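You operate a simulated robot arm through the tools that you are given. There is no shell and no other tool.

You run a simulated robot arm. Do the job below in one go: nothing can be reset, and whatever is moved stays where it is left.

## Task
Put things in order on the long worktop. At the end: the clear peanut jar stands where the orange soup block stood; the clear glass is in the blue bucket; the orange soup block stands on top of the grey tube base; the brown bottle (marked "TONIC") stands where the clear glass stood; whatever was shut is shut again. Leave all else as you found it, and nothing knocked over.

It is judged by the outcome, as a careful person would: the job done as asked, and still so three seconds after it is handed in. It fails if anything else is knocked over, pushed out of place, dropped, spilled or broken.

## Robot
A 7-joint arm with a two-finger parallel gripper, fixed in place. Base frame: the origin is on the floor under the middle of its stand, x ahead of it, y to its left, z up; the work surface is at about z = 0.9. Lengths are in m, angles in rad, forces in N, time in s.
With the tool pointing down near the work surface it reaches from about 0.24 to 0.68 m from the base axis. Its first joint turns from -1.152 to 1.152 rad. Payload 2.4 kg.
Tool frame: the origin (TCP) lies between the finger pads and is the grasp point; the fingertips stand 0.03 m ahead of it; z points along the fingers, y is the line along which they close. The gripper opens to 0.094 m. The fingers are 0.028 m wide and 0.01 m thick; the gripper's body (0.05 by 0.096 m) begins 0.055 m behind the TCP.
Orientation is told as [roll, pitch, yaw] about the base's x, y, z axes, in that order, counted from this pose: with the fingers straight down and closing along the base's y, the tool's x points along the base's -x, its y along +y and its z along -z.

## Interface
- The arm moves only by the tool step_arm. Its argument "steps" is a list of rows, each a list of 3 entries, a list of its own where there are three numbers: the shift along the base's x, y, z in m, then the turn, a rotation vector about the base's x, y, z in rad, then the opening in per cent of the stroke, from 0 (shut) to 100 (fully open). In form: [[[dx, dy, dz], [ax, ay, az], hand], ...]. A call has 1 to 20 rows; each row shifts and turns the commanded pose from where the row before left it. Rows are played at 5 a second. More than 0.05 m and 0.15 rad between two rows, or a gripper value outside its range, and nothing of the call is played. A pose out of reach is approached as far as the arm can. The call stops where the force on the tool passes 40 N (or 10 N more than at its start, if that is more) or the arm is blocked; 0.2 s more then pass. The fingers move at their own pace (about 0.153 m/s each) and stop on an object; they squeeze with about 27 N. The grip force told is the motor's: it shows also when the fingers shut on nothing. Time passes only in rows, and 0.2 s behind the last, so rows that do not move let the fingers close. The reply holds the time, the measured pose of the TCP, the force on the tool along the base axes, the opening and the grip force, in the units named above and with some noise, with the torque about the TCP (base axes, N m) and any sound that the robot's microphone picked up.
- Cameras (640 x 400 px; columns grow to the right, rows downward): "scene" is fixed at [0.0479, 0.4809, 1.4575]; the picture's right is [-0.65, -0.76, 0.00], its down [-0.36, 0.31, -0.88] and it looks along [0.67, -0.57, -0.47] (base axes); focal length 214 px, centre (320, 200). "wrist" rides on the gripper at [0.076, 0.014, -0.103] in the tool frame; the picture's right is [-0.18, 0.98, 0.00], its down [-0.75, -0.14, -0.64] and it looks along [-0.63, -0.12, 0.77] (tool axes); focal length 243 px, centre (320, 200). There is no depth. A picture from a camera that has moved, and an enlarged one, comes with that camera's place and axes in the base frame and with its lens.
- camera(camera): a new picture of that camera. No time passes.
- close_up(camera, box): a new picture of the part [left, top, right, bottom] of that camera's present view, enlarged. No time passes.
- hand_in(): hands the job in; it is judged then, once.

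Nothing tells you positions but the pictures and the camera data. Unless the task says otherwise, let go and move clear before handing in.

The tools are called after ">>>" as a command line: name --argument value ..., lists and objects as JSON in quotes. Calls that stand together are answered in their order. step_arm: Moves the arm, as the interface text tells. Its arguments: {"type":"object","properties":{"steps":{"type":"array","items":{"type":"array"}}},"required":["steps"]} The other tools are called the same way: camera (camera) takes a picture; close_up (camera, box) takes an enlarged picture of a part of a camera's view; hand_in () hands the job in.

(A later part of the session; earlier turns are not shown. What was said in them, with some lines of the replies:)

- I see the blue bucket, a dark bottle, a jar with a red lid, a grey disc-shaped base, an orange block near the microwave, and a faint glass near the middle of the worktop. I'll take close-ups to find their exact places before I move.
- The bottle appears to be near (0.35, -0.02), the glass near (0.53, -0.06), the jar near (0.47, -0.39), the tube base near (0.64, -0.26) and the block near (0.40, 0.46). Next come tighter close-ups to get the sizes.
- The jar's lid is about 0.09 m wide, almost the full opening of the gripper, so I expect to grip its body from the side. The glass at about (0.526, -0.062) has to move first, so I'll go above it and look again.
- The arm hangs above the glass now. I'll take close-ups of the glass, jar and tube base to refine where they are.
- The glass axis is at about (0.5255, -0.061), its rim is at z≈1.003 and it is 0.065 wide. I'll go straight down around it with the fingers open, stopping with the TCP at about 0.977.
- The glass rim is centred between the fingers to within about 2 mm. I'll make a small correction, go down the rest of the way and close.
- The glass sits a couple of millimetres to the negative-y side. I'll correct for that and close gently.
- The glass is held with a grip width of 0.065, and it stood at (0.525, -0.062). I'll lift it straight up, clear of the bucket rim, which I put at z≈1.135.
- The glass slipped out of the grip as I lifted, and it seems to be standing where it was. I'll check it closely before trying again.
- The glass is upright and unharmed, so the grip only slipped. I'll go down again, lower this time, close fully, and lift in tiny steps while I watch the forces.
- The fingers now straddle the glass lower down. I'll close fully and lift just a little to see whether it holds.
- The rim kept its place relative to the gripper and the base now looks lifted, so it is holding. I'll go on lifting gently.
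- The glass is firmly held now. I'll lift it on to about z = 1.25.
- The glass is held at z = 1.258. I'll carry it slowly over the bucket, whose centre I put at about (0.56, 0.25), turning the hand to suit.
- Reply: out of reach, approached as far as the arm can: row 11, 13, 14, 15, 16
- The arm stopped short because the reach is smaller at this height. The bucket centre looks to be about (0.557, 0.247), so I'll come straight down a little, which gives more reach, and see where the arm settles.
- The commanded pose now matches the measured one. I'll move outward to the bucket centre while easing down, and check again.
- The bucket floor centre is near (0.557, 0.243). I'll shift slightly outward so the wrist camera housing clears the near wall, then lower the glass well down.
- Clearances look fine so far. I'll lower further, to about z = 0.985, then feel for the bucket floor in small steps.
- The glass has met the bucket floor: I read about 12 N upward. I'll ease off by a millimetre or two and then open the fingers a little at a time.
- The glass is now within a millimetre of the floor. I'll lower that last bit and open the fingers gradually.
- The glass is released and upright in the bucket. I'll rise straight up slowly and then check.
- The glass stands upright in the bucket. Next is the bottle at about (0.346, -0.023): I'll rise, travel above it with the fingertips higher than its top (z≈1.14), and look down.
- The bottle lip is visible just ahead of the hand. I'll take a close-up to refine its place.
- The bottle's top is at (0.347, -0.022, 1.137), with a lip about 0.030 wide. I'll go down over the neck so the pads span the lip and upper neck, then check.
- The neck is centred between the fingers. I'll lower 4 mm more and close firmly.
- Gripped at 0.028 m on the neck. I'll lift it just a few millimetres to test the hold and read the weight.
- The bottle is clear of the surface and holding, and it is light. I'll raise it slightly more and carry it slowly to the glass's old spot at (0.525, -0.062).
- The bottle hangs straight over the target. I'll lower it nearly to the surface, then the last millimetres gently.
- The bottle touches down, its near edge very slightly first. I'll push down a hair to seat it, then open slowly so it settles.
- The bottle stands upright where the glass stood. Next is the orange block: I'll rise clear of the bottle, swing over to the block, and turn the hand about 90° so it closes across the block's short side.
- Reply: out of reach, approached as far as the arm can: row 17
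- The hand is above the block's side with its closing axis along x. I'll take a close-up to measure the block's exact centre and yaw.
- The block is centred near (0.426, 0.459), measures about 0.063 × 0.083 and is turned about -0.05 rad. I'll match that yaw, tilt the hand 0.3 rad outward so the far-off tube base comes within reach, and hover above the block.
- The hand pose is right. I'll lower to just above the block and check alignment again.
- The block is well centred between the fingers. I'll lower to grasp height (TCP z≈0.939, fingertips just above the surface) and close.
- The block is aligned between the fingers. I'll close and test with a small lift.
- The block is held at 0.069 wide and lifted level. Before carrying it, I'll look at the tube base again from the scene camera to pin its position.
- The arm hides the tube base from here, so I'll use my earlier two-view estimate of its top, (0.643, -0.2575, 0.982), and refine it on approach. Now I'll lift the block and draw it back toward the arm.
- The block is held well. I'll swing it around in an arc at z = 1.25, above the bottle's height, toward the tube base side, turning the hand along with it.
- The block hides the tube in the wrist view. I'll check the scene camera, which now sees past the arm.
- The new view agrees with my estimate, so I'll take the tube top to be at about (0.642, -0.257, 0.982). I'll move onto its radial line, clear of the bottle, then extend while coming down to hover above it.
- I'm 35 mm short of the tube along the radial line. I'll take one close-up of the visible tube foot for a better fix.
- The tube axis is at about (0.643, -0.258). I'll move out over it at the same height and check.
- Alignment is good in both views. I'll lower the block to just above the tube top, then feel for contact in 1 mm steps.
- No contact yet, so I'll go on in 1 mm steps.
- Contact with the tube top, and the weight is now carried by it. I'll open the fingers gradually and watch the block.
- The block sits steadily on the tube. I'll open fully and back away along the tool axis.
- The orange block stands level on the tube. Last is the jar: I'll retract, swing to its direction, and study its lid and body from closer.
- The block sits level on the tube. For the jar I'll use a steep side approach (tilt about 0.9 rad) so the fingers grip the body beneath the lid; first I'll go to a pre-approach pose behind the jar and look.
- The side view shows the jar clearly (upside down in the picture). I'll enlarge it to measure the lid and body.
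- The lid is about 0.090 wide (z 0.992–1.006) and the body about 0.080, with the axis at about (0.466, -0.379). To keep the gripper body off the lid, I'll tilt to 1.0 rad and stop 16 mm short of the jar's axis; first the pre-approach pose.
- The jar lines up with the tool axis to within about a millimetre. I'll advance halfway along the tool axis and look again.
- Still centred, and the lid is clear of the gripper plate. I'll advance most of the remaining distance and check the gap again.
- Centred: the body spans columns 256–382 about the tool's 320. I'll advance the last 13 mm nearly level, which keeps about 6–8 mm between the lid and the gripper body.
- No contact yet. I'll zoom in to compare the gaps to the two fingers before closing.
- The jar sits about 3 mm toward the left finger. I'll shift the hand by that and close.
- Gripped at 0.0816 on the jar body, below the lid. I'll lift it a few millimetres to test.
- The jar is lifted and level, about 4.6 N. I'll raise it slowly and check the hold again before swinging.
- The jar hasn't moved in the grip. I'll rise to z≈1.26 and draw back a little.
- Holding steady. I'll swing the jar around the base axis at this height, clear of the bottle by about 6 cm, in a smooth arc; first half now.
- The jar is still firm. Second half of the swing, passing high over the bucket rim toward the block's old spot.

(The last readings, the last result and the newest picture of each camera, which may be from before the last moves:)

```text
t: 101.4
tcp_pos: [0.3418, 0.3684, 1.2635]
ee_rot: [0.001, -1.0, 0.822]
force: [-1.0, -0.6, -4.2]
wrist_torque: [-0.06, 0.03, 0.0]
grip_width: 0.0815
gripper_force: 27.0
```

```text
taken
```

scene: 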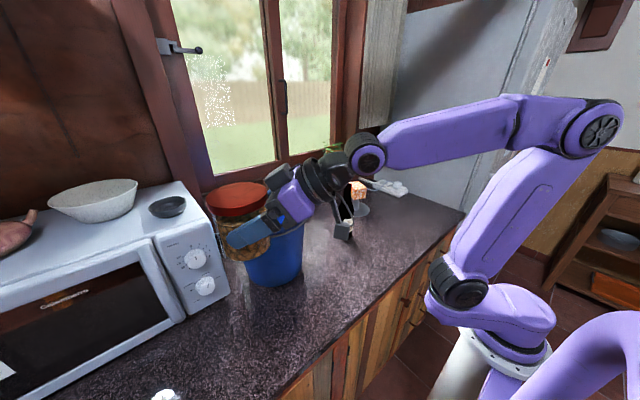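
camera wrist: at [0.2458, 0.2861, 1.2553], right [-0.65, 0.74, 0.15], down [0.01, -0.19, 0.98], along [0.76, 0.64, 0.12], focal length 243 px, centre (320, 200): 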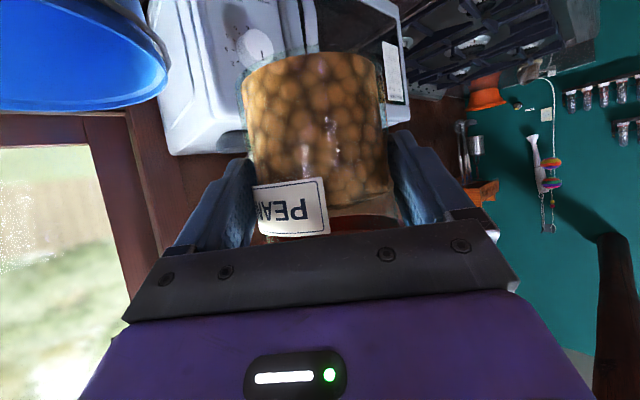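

The jar is over the worktop in front of the microwave. I'll extend outward and down to about 2 cm above the surface at the block's old spot, (0.4275, 0.459).

>>> step_arm --steps '[[[0.003, 0.003, -0.01], [0, 0, 0], 0], [[0.0055, 0.0058, -0.02], [0, 0, 0], 0], [[0.0055, 0.0058, -0.022], [0, 0, 0], 0], [[0.0055, 0.0058, -0.022], [0, 0, 0], 0], [[0.0055, 0.0058, -0.022], [0, 0, 0], 0], [[0.0055, 0.0058, -0.022], [0, 0, 0], 0], [[0.0055, 0.0058, -0.022], [0, 0, 0], 0], [[0.0055, 0.0058, -0.022], [0, 0, 0], 0], [[0.0055, 0.0058, -0.02], [0, 0, 0], 0], [[0.0055, 0.0058, -0.012], [0, 0, 0], 0], [[0, 0, 0], [0, 0, 0], 0]]'

>>> camera --camera "wrist"

>>> camera --camera "scene"

```text
t: 103.8
tcp_pos: [0.396, 0.4236, 1.0703]
ee_rot: [-0.001, -1.0, 0.821]
force: [0.1, 0.6, -4.7]
wrist_torque: [-0.06, 0.04, 0.02]
grip_width: 0.0812
gripper_force: 27.3
```

```text
taken
camera wrist: at [0.2994, 0.3413, 1.0618], right [-0.65, 0.74, 0.15], down [0.01, -0.19, 0.98], along [0.76, 0.64, 0.12], focal length 243 px, centre (320, 200)
```

wrist: 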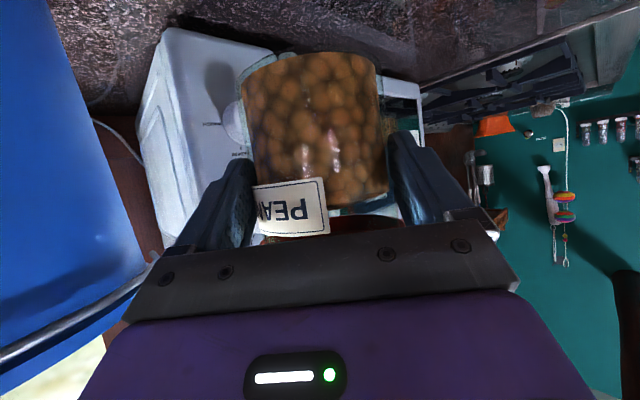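

```text
taken
```

scene: 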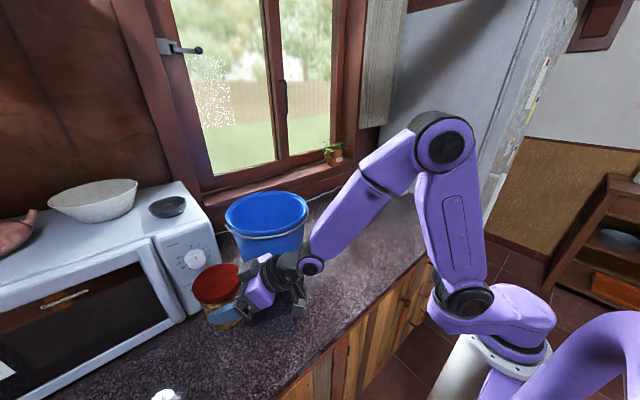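

>>> step_arm --steps '[[[0.005, 0.0058, -0.02], [0, 0, 0], 0], [[0.0051, 0.0058, -0.022], [0, 0, 0], 0], [[0.0051, 0.0058, -0.022], [0, 0, 0], 0], [[0.0051, 0.0058, -0.017], [0, 0, 0], 0], [[0, 0, 0], [0, 0, 0], 0]]'

>>> camera --camera "wrist"

>>> close_up --camera "scene" --box '[160, 220, 320, 390]'

```text
t: 105.0
tcp_pos: [0.416, 0.4477, 0.9878]
ee_rot: [0.0, -1.0, 0.82]
force: [-0.1, 0.1, -4.3]
wrist_torque: [-0.07, 0.07, 0.01]
grip_width: 0.0813
gripper_force: 26.9
```

```text
taken
camera wrist: at [0.3187, 0.3653, 0.9804], right [-0.65, 0.74, 0.15], down [0.01, -0.19, 0.98], along [0.76, 0.64, 0.12], focal length 243 px, centre (320, 200)
```

wrist: 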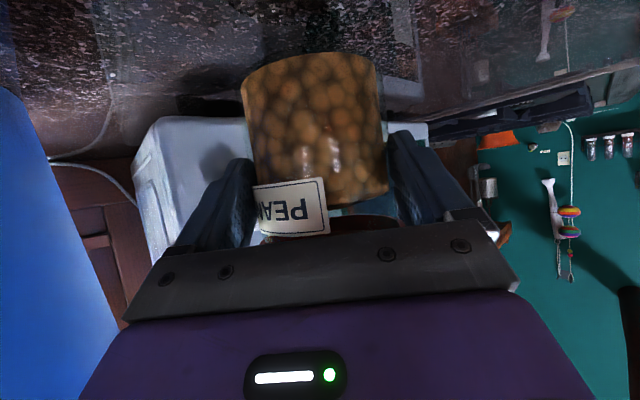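

```text
2.35 times, centred on (240, 305) of scene
camera zoom: at [0.0479, 0.4809, 1.4575], right [-0.65, -0.76, 0.0], down [-0.36, 0.31, -0.88], along [0.67, -0.57, -0.47], focal length 505 px, centre (508, -47)
```

zoom: 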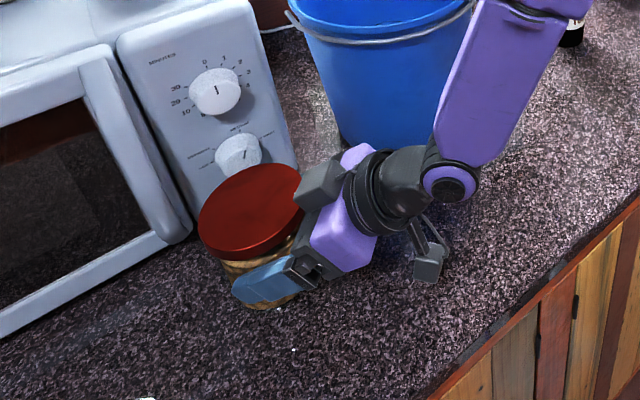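

The jar hangs about 2 cm above its target. I'll zoom in on the lid to cross-check the position before setting it down.

>>> close_up --camera "scene" --box '[180, 280, 260, 360]'

>>> close_up --camera "wrist" --box '[200, 40, 440, 250]'

```text
5.00 times, centred on (220, 320) of scene
camera zoom: at [0.0479, 0.4809, 1.4575], right [-0.65, -0.76, 0.0], down [-0.36, 0.31, -0.88], along [0.67, -0.57, -0.47], focal length 1072 px, centre (820, -400)
```

zoom: 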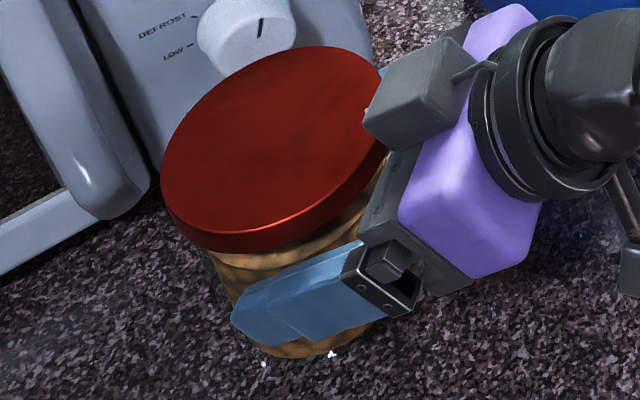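

```text
1.90 times, centred on (320, 145) of wrist
camera zoom: at [0.3187, 0.3653, 0.9804], right [-0.65, 0.74, 0.15], down [0.01, -0.19, 0.98], along [0.76, 0.64, 0.12], focal length 462 px, centre (320, 305)
```

zoom: 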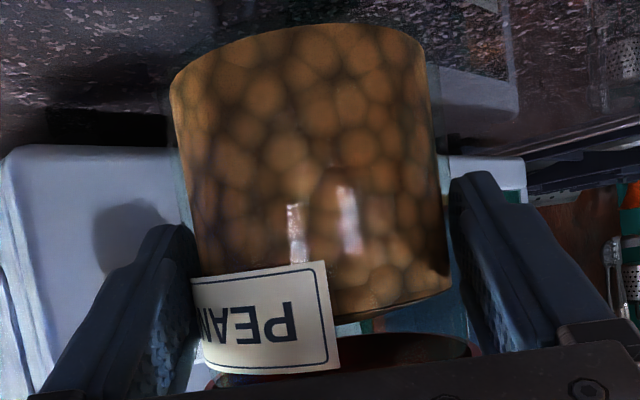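

The cross-check suggests the jar is 4–5 mm farther out than intended. I'll pull in by that and lower it close to the surface.

>>> step_arm --steps '[[[-0.0028, -0.003, -0.006], [0, 0, 0], 0], [[0, 0, -0.006], [0, 0, 0], 0], [[0, 0, -0.005], [0, 0, 0], 0], [[0, 0, -0.002], [0, 0, 0], 0], [[0, 0, 0], [0, 0, 0], 0]]'

>>> step_arm --steps '[[[0, 0, -0.001], [0, 0, 0], 0], [[0, 0, -0.001], [0, 0, 0], 0], [[0, 0, 0], [0, 0, 0], 0]]'

```text
t: 106.2
tcp_pos: [0.4144, 0.445, 0.9697]
ee_rot: [-0.001, -1.001, 0.822]
force: [-1.0, 0.5, -4.3]
wrist_torque: [-0.05, 0.03, -0.01]
grip_width: 0.0814
gripper_force: 26.9
```

```text
t: 107.0
tcp_pos: [0.4128, 0.4439, 0.966]
ee_rot: [-0.001, -0.999, 0.82]
force: [-0.9, 0.3, -3.8]
wrist_torque: [-0.06, 0.03, 0.0]
grip_width: 0.0809
gripper_force: 26.5
```

>>> step_arm --steps '[[[0, 0, -0.001], [0, 0, 0], 0], [[0, 0, -0.0005], [0, 0, 0], 0], [[0, 0, 0], [0, 0, 0], 0]]'

>>> step_arm --steps '[[[0, 0, -0.0008], [0, 0, 0], 0], [[0, 0, 0], [0, 0, 0], 0]]'

>>> close_up --camera "scene" --box '[180, 280, 260, 360]'

```text
t: 107.8
tcp_pos: [0.4136, 0.4437, 0.9646]
ee_rot: [0.002, -1.001, 0.82]
force: [-0.8, 0.8, -4.0]
wrist_torque: [-0.1, 0.05, -0.01]
grip_width: 0.0813
gripper_force: 27.4
```

```text
t: 108.4
tcp_pos: [0.4129, 0.4433, 0.9643]
ee_rot: [-0.001, -0.999, 0.821]
force: [-0.2, -0.2, -3.6]
wrist_torque: [-0.08, 0.09, 0.04]
grip_width: 0.0811
gripper_force: 27.4
```

```text
5.00 times, centred on (220, 320) of scene
camera zoom: at [0.0479, 0.4809, 1.4575], right [-0.65, -0.76, 0.0], down [-0.36, 0.31, -0.88], along [0.67, -0.57, -0.47], focal length 1072 px, centre (820, -400)
```

zoom: 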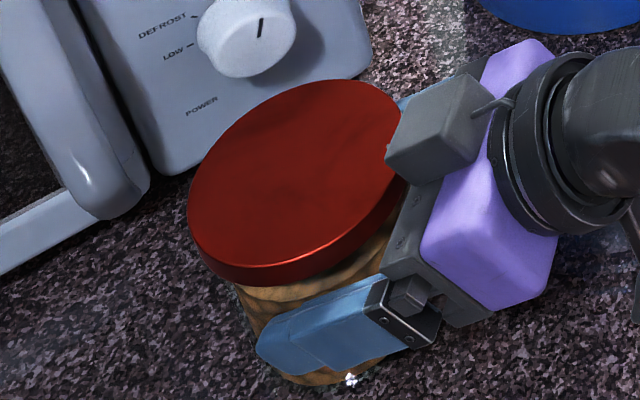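

The lid now lies within about 3 mm of the target. No contact yet, so I'll go on in small steps.

>>> step_arm --steps '[[[-0.0005, -0.0006, -0.001], [0, 0, 0], 0], [[0, 0, 0], [0, 0, 0], 0]]'

>>> step_arm --steps '[[[0, 0, -0.001], [0, 0, 0], 0], [[0, 0, 0], [0, 0, 0], 0]]'

>>> step_arm --steps '[[[0, 0, -0.001], [0, 0, 0], 0], [[0, 0, 0], [0, 0, 0], 0]]'

```text
t: 109.0
tcp_pos: [0.4127, 0.4442, 0.9653]
ee_rot: [-0.001, -1.001, 0.822]
force: [0.9, 0.8, -2.2]
wrist_torque: [-0.05, -0.06, 0.02]
grip_width: 0.0811
gripper_force: 26.9
```

```text
t: 109.6
tcp_pos: [0.4121, 0.4443, 0.9646]
ee_rot: [0.0, -1.004, 0.821]
force: [-0.6, -2.6, 8.5]
wrist_torque: [-0.53, -0.03, 0.03]
grip_width: 0.0813
gripper_force: 27.3
```

```text
t: 110.2
tcp_pos: [0.4131, 0.4435, 0.9628]
ee_rot: [0.0, -1.006, 0.82]
force: [-2.7, -4.4, 15.7]
wrist_torque: [0.06, -0.33, 0.11]
grip_width: 0.0813
gripper_force: 27.5
```

The jar is on the worktop. I'll relieve the pressure by about 1.5 mm and open the fingers gradually.

>>> step_arm --steps '[[[0, 0, 0.0015], [0, 0, 0], 0], [[0, 0, 0], [0, 0, 0], 0]]'

>>> step_arm --steps '[[[0, 0, 0], [0, 0, 0], 80], [[0, 0, 0], [0, 0, 0], 85], [[0, 0, 0], [0, 0, 0], 88], [[0, 0, 0], [0, 0, 0], 92], [[0, 0, 0], [0, 0, 0], 96], [[0, 0, 0], [0, 0, 0], 100], [[0, 0, 0], [0, 0, 0], 100]]'

>>> camera --camera "wrist"

>>> close_up --camera "scene" --box '[180, 280, 260, 360]'

```text
t: 110.8
tcp_pos: [0.411, 0.4433, 0.9648]
ee_rot: [0.0, -1.002, 0.82]
force: [1.4, 3.8, 6.0]
wrist_torque: [0.59, -0.44, 0.09]
grip_width: 0.0813
gripper_force: 27.0
```

```text
t: 112.4
tcp_pos: [0.4124, 0.443, 0.9632]
ee_rot: [0.0, -1.0, 0.818]
force: [0.2, 0.7, -0.1]
wrist_torque: [0.01, 0.04, 0.01]
grip_width: 0.0938
gripper_force: 0.2
```

```text
taken
camera wrist: at [0.3159, 0.361, 0.9555], right [-0.65, 0.74, 0.15], down [0.01, -0.19, 0.98], along [0.76, 0.64, 0.12], focal length 243 px, centre (320, 200)
```

wrist: 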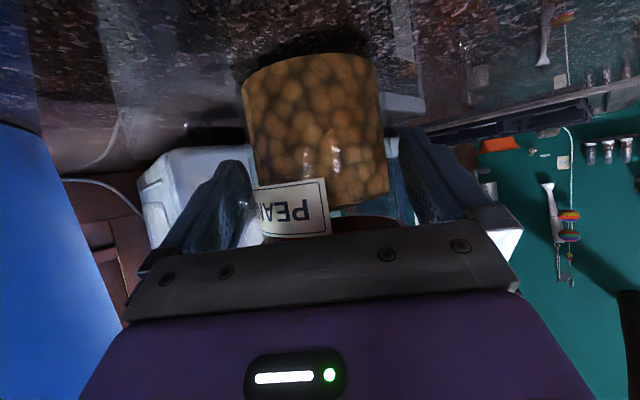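

```text
5.00 times, centred on (220, 320) of scene
camera zoom: at [0.0479, 0.4809, 1.4575], right [-0.65, -0.76, 0.0], down [-0.36, 0.31, -0.88], along [0.67, -0.57, -0.47], focal length 1072 px, centre (820, -400)
```

zoom: 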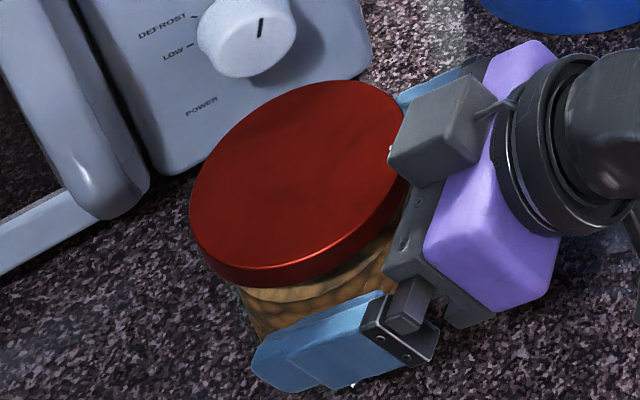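

The jar stands free with gaps on both sides. I'll back straight out along the tool axis.

>>> step_arm --steps '[[[-0.0057, -0.0061, 0.0054], [0, 0, 0], 100], [[-0.0086, -0.0092, 0.0081], [0, 0, 0], 100], [[-0.0086, -0.0092, 0.0081], [0, 0, 0], 100], [[-0.0086, -0.0092, 0.0081], [0, 0, 0], 100], [[-0.0115, -0.0123, 0.0108], [0, 0, 0], 100], [[-0.0115, -0.0123, 0.0108], [0, 0, 0], 100], [[-0.0115, -0.0123, 0.02], [0, 0, 0], 100], [[-0.005, -0.005, 0.03], [0, 0, 0], 100], [[0, 0, 0.04], [0, 0, 0], 100], [[0, 0, 0.04], [0, 0, 0], 100], [[0, 0, 0], [0, 0, 0], 100]]'

>>> camera --camera "wrist"

>>> camera --camera "scene"

>>> close_up --camera "scene" --box '[160, 240, 300, 390]'

```text
t: 114.8
tcp_pos: [0.339, 0.3665, 1.1464]
ee_rot: [-0.001, -1.001, 0.82]
force: [0.0, 0.4, 1.1]
wrist_torque: [-0.06, 0.04, 0.0]
grip_width: 0.0939
gripper_force: 0.0
```

```text
taken
camera wrist: at [0.243, 0.2846, 1.1391], right [-0.65, 0.74, 0.15], down [0.01, -0.19, 0.98], along [0.76, 0.64, 0.12], focal length 243 px, centre (320, 200)
```

wrist: 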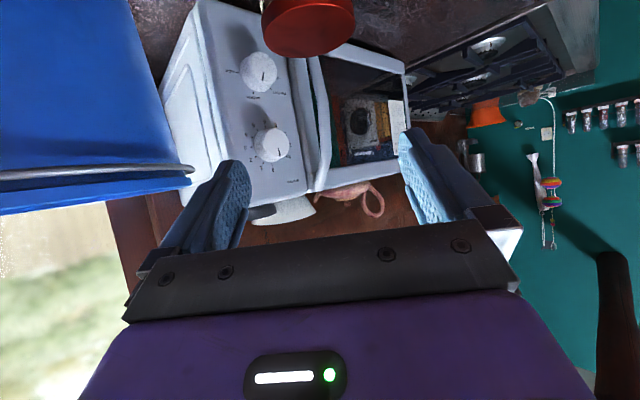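

```text
taken
```

scene: 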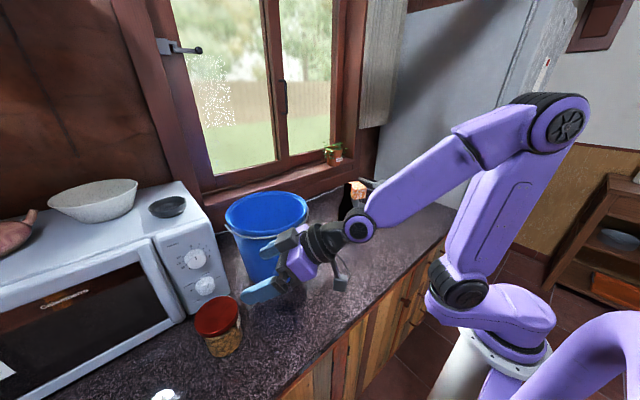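

```text
2.67 times, centred on (230, 315) of scene
camera zoom: at [0.0478, 0.4809, 1.4575], right [-0.65, -0.76, 0.0], down [-0.36, 0.31, -0.88], along [0.67, -0.57, -0.47], focal length 572 px, centre (560, -107)
```

zoom: 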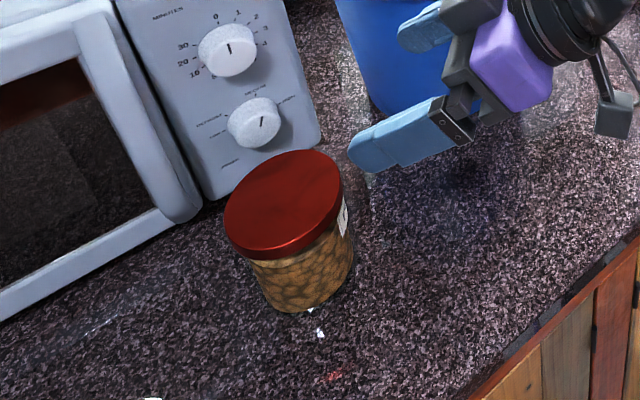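

The jar stands upright within about 2 mm of the block's old spot, lid shut. I'll raise the arm, straighten the tool and return near the starting pose so I can inspect everything.

>>> step_arm --steps '[[[0, 0, 0.04], [0, 0, 0], 100], [[0, 0, 0.04], [0, 0, 0], 100], [[0, 0, 0.04], [0, 0, 0], 100], [[0, -0.01, 0.005], [-0.0731, 0.0682, 0], 100], [[0, -0.01, 0.005], [-0.0731, 0.0682, 0], 100], [[0, -0.01, 0.005], [-0.0731, 0.0682, 0], 100], [[0, -0.01, 0.005], [-0.0731, 0.0682, 0], 100], [[0, -0.01, 0.005], [-0.0731, 0.0682, 0], 100], [[0, -0.01, 0.005], [-0.0731, 0.0682, 0], 100], [[0, -0.01, 0.005], [-0.0731, 0.0682, 0], 100], [[0, -0.01, 0.005], [-0.0731, 0.0682, 0], 100], [[0, -0.01, 0.005], [-0.0731, 0.0682, 0], 100], [[0, -0.01, 0.005], [-0.0731, 0.0682, 0], 100], [[0, 0, 0], [0, 0, 0], 100]]'

>>> step_arm --steps '[[[0.005, -0.028, 0], [0, 0, -0.082], 100], [[0.005, -0.028, 0], [0, 0, -0.082], 100], [[0.005, -0.028, 0], [0, 0, -0.082], 100], [[0.005, -0.028, 0], [0, 0, -0.082], 100], [[0.005, -0.028, 0], [0, 0, -0.082], 100], [[0.005, -0.028, 0], [0, 0, -0.082], 100], [[0.005, -0.028, 0], [0, 0, -0.082], 100], [[0.005, -0.028, 0], [0, 0, -0.082], 100], [[0.005, -0.028, 0], [0, 0, -0.082], 100], [[0.005, -0.028, 0], [0, 0, -0.082], 100], [[0, 0, 0], [0, 0, 0], 100]]'

>>> camera --camera "scene"

>>> camera --camera "wrist"

```text
t: 117.8
tcp_pos: [0.3416, 0.2677, 1.3152]
ee_rot: [0.0, 0.003, 0.82]
force: [-0.1, 0.4, -0.9]
wrist_torque: [-0.02, 0.02, -0.02]
grip_width: 0.094
gripper_force: 0.1
```

```text
t: 120.2
tcp_pos: [0.3917, -0.0133, 1.3141]
ee_rot: [0.001, 0.0, -0.001]
force: [-0.4, 0.3, -0.1]
wrist_torque: [0.01, -0.01, -0.03]
grip_width: 0.0939
gripper_force: 0.1
```

```text
taken
```

scene: 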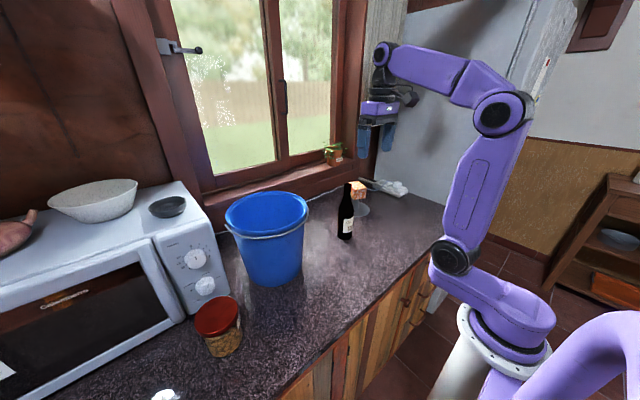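

```text
taken
camera wrist: at [0.316, 0.0033, 1.4177], right [0.19, 0.98, 0.0], down [0.75, -0.14, 0.64], along [0.63, -0.12, -0.77], focal length 243 px, centre (320, 200)
```

wrist: 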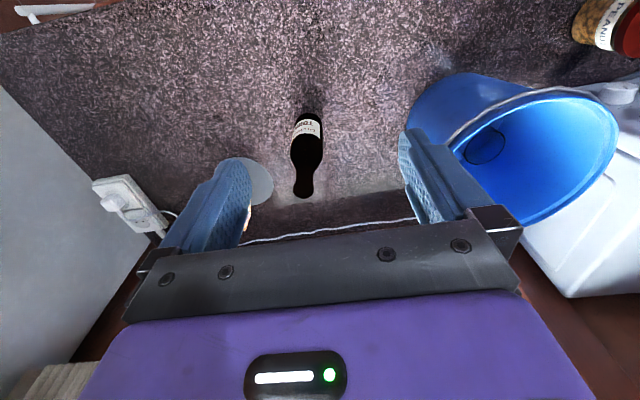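

All four items look in place from here. I'll take final close-ups of the block on the tube, the bottle, and the bucket before handing in.

>>> close_up --camera "scene" --box '[320, 165, 420, 245]'

>>> close_up --camera "wrist" --box '[400, 60, 640, 240]'

>>> close_up --camera "scene" --box '[140, 180, 320, 400]'

```text
5.00 times, centred on (370, 205) of scene
camera zoom: at [0.0479, 0.4808, 1.4575], right [-0.65, -0.76, 0.0], down [-0.36, 0.31, -0.88], along [0.67, -0.57, -0.47], focal length 1072 px, centre (70, 175)
```

zoom: 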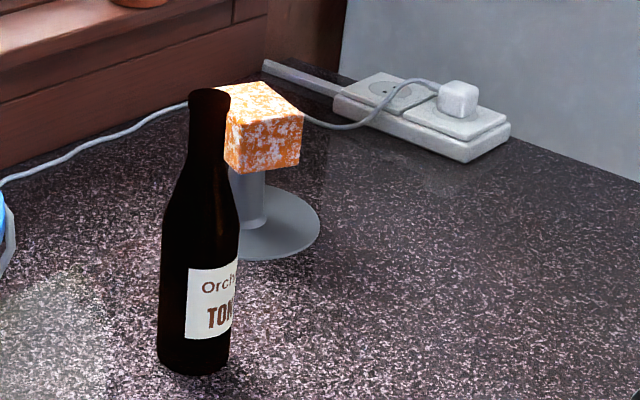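

```text
2.22 times, centred on (520, 150) of wrist
camera zoom: at [0.316, 0.0033, 1.4177], right [0.19, 0.98, 0.0], down [0.75, -0.14, 0.64], along [0.63, -0.12, -0.77], focal length 539 px, centre (-124, 311)
```

zoom: 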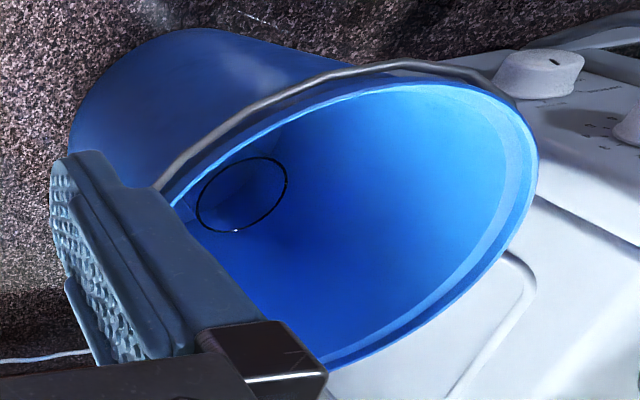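

```text
1.82 times, centred on (230, 290) of scene
camera zoom: at [0.0479, 0.4808, 1.4575], right [-0.65, -0.76, 0.0], down [-0.36, 0.31, -0.88], along [0.67, -0.57, -0.47], focal length 390 px, centre (484, 36)
```

zoom: 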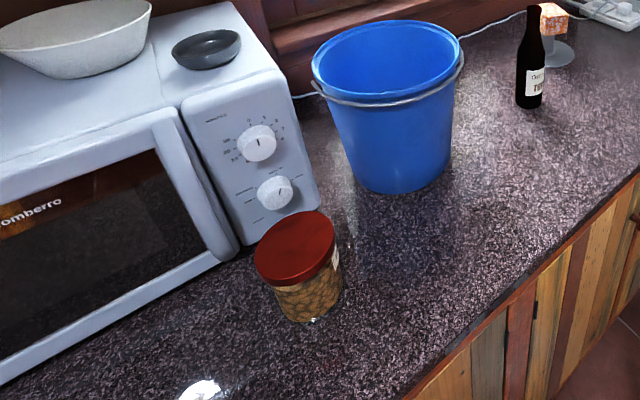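

Everything is where it should be. The jar is on the block's old spot, the glass stands in the bucket, the block sits level on the tube base and the bottle stands where the glass was. Nothing I can see was disturbed and nothing was opened. The arm is clear, so I'm handing in.

>>> hand_in

```text
The job is handed in.
```

The job is done and handed in, and the last pictures showed everything where you asked:

- **Peanut jar:** it stands where the orange soup block stood, within about 2 mm, with its lid still shut.
- **Clear glass:** it stands upright on the floor of the blue bucket. It slipped from the first grip as I lifted, but stayed standing on the worktop, and the second grip held.
- **Orange soup block:** it sits level on top of the grey tube base.
- **Tonic bottle:** it stands upright where the glass stood, within a few millimetres.

Nothing had to be opened, so everything that was shut is still shut. In those pictures nothing was knocked over or pushed out of place. The arm is empty and back near its starting position, clear of the worktop.
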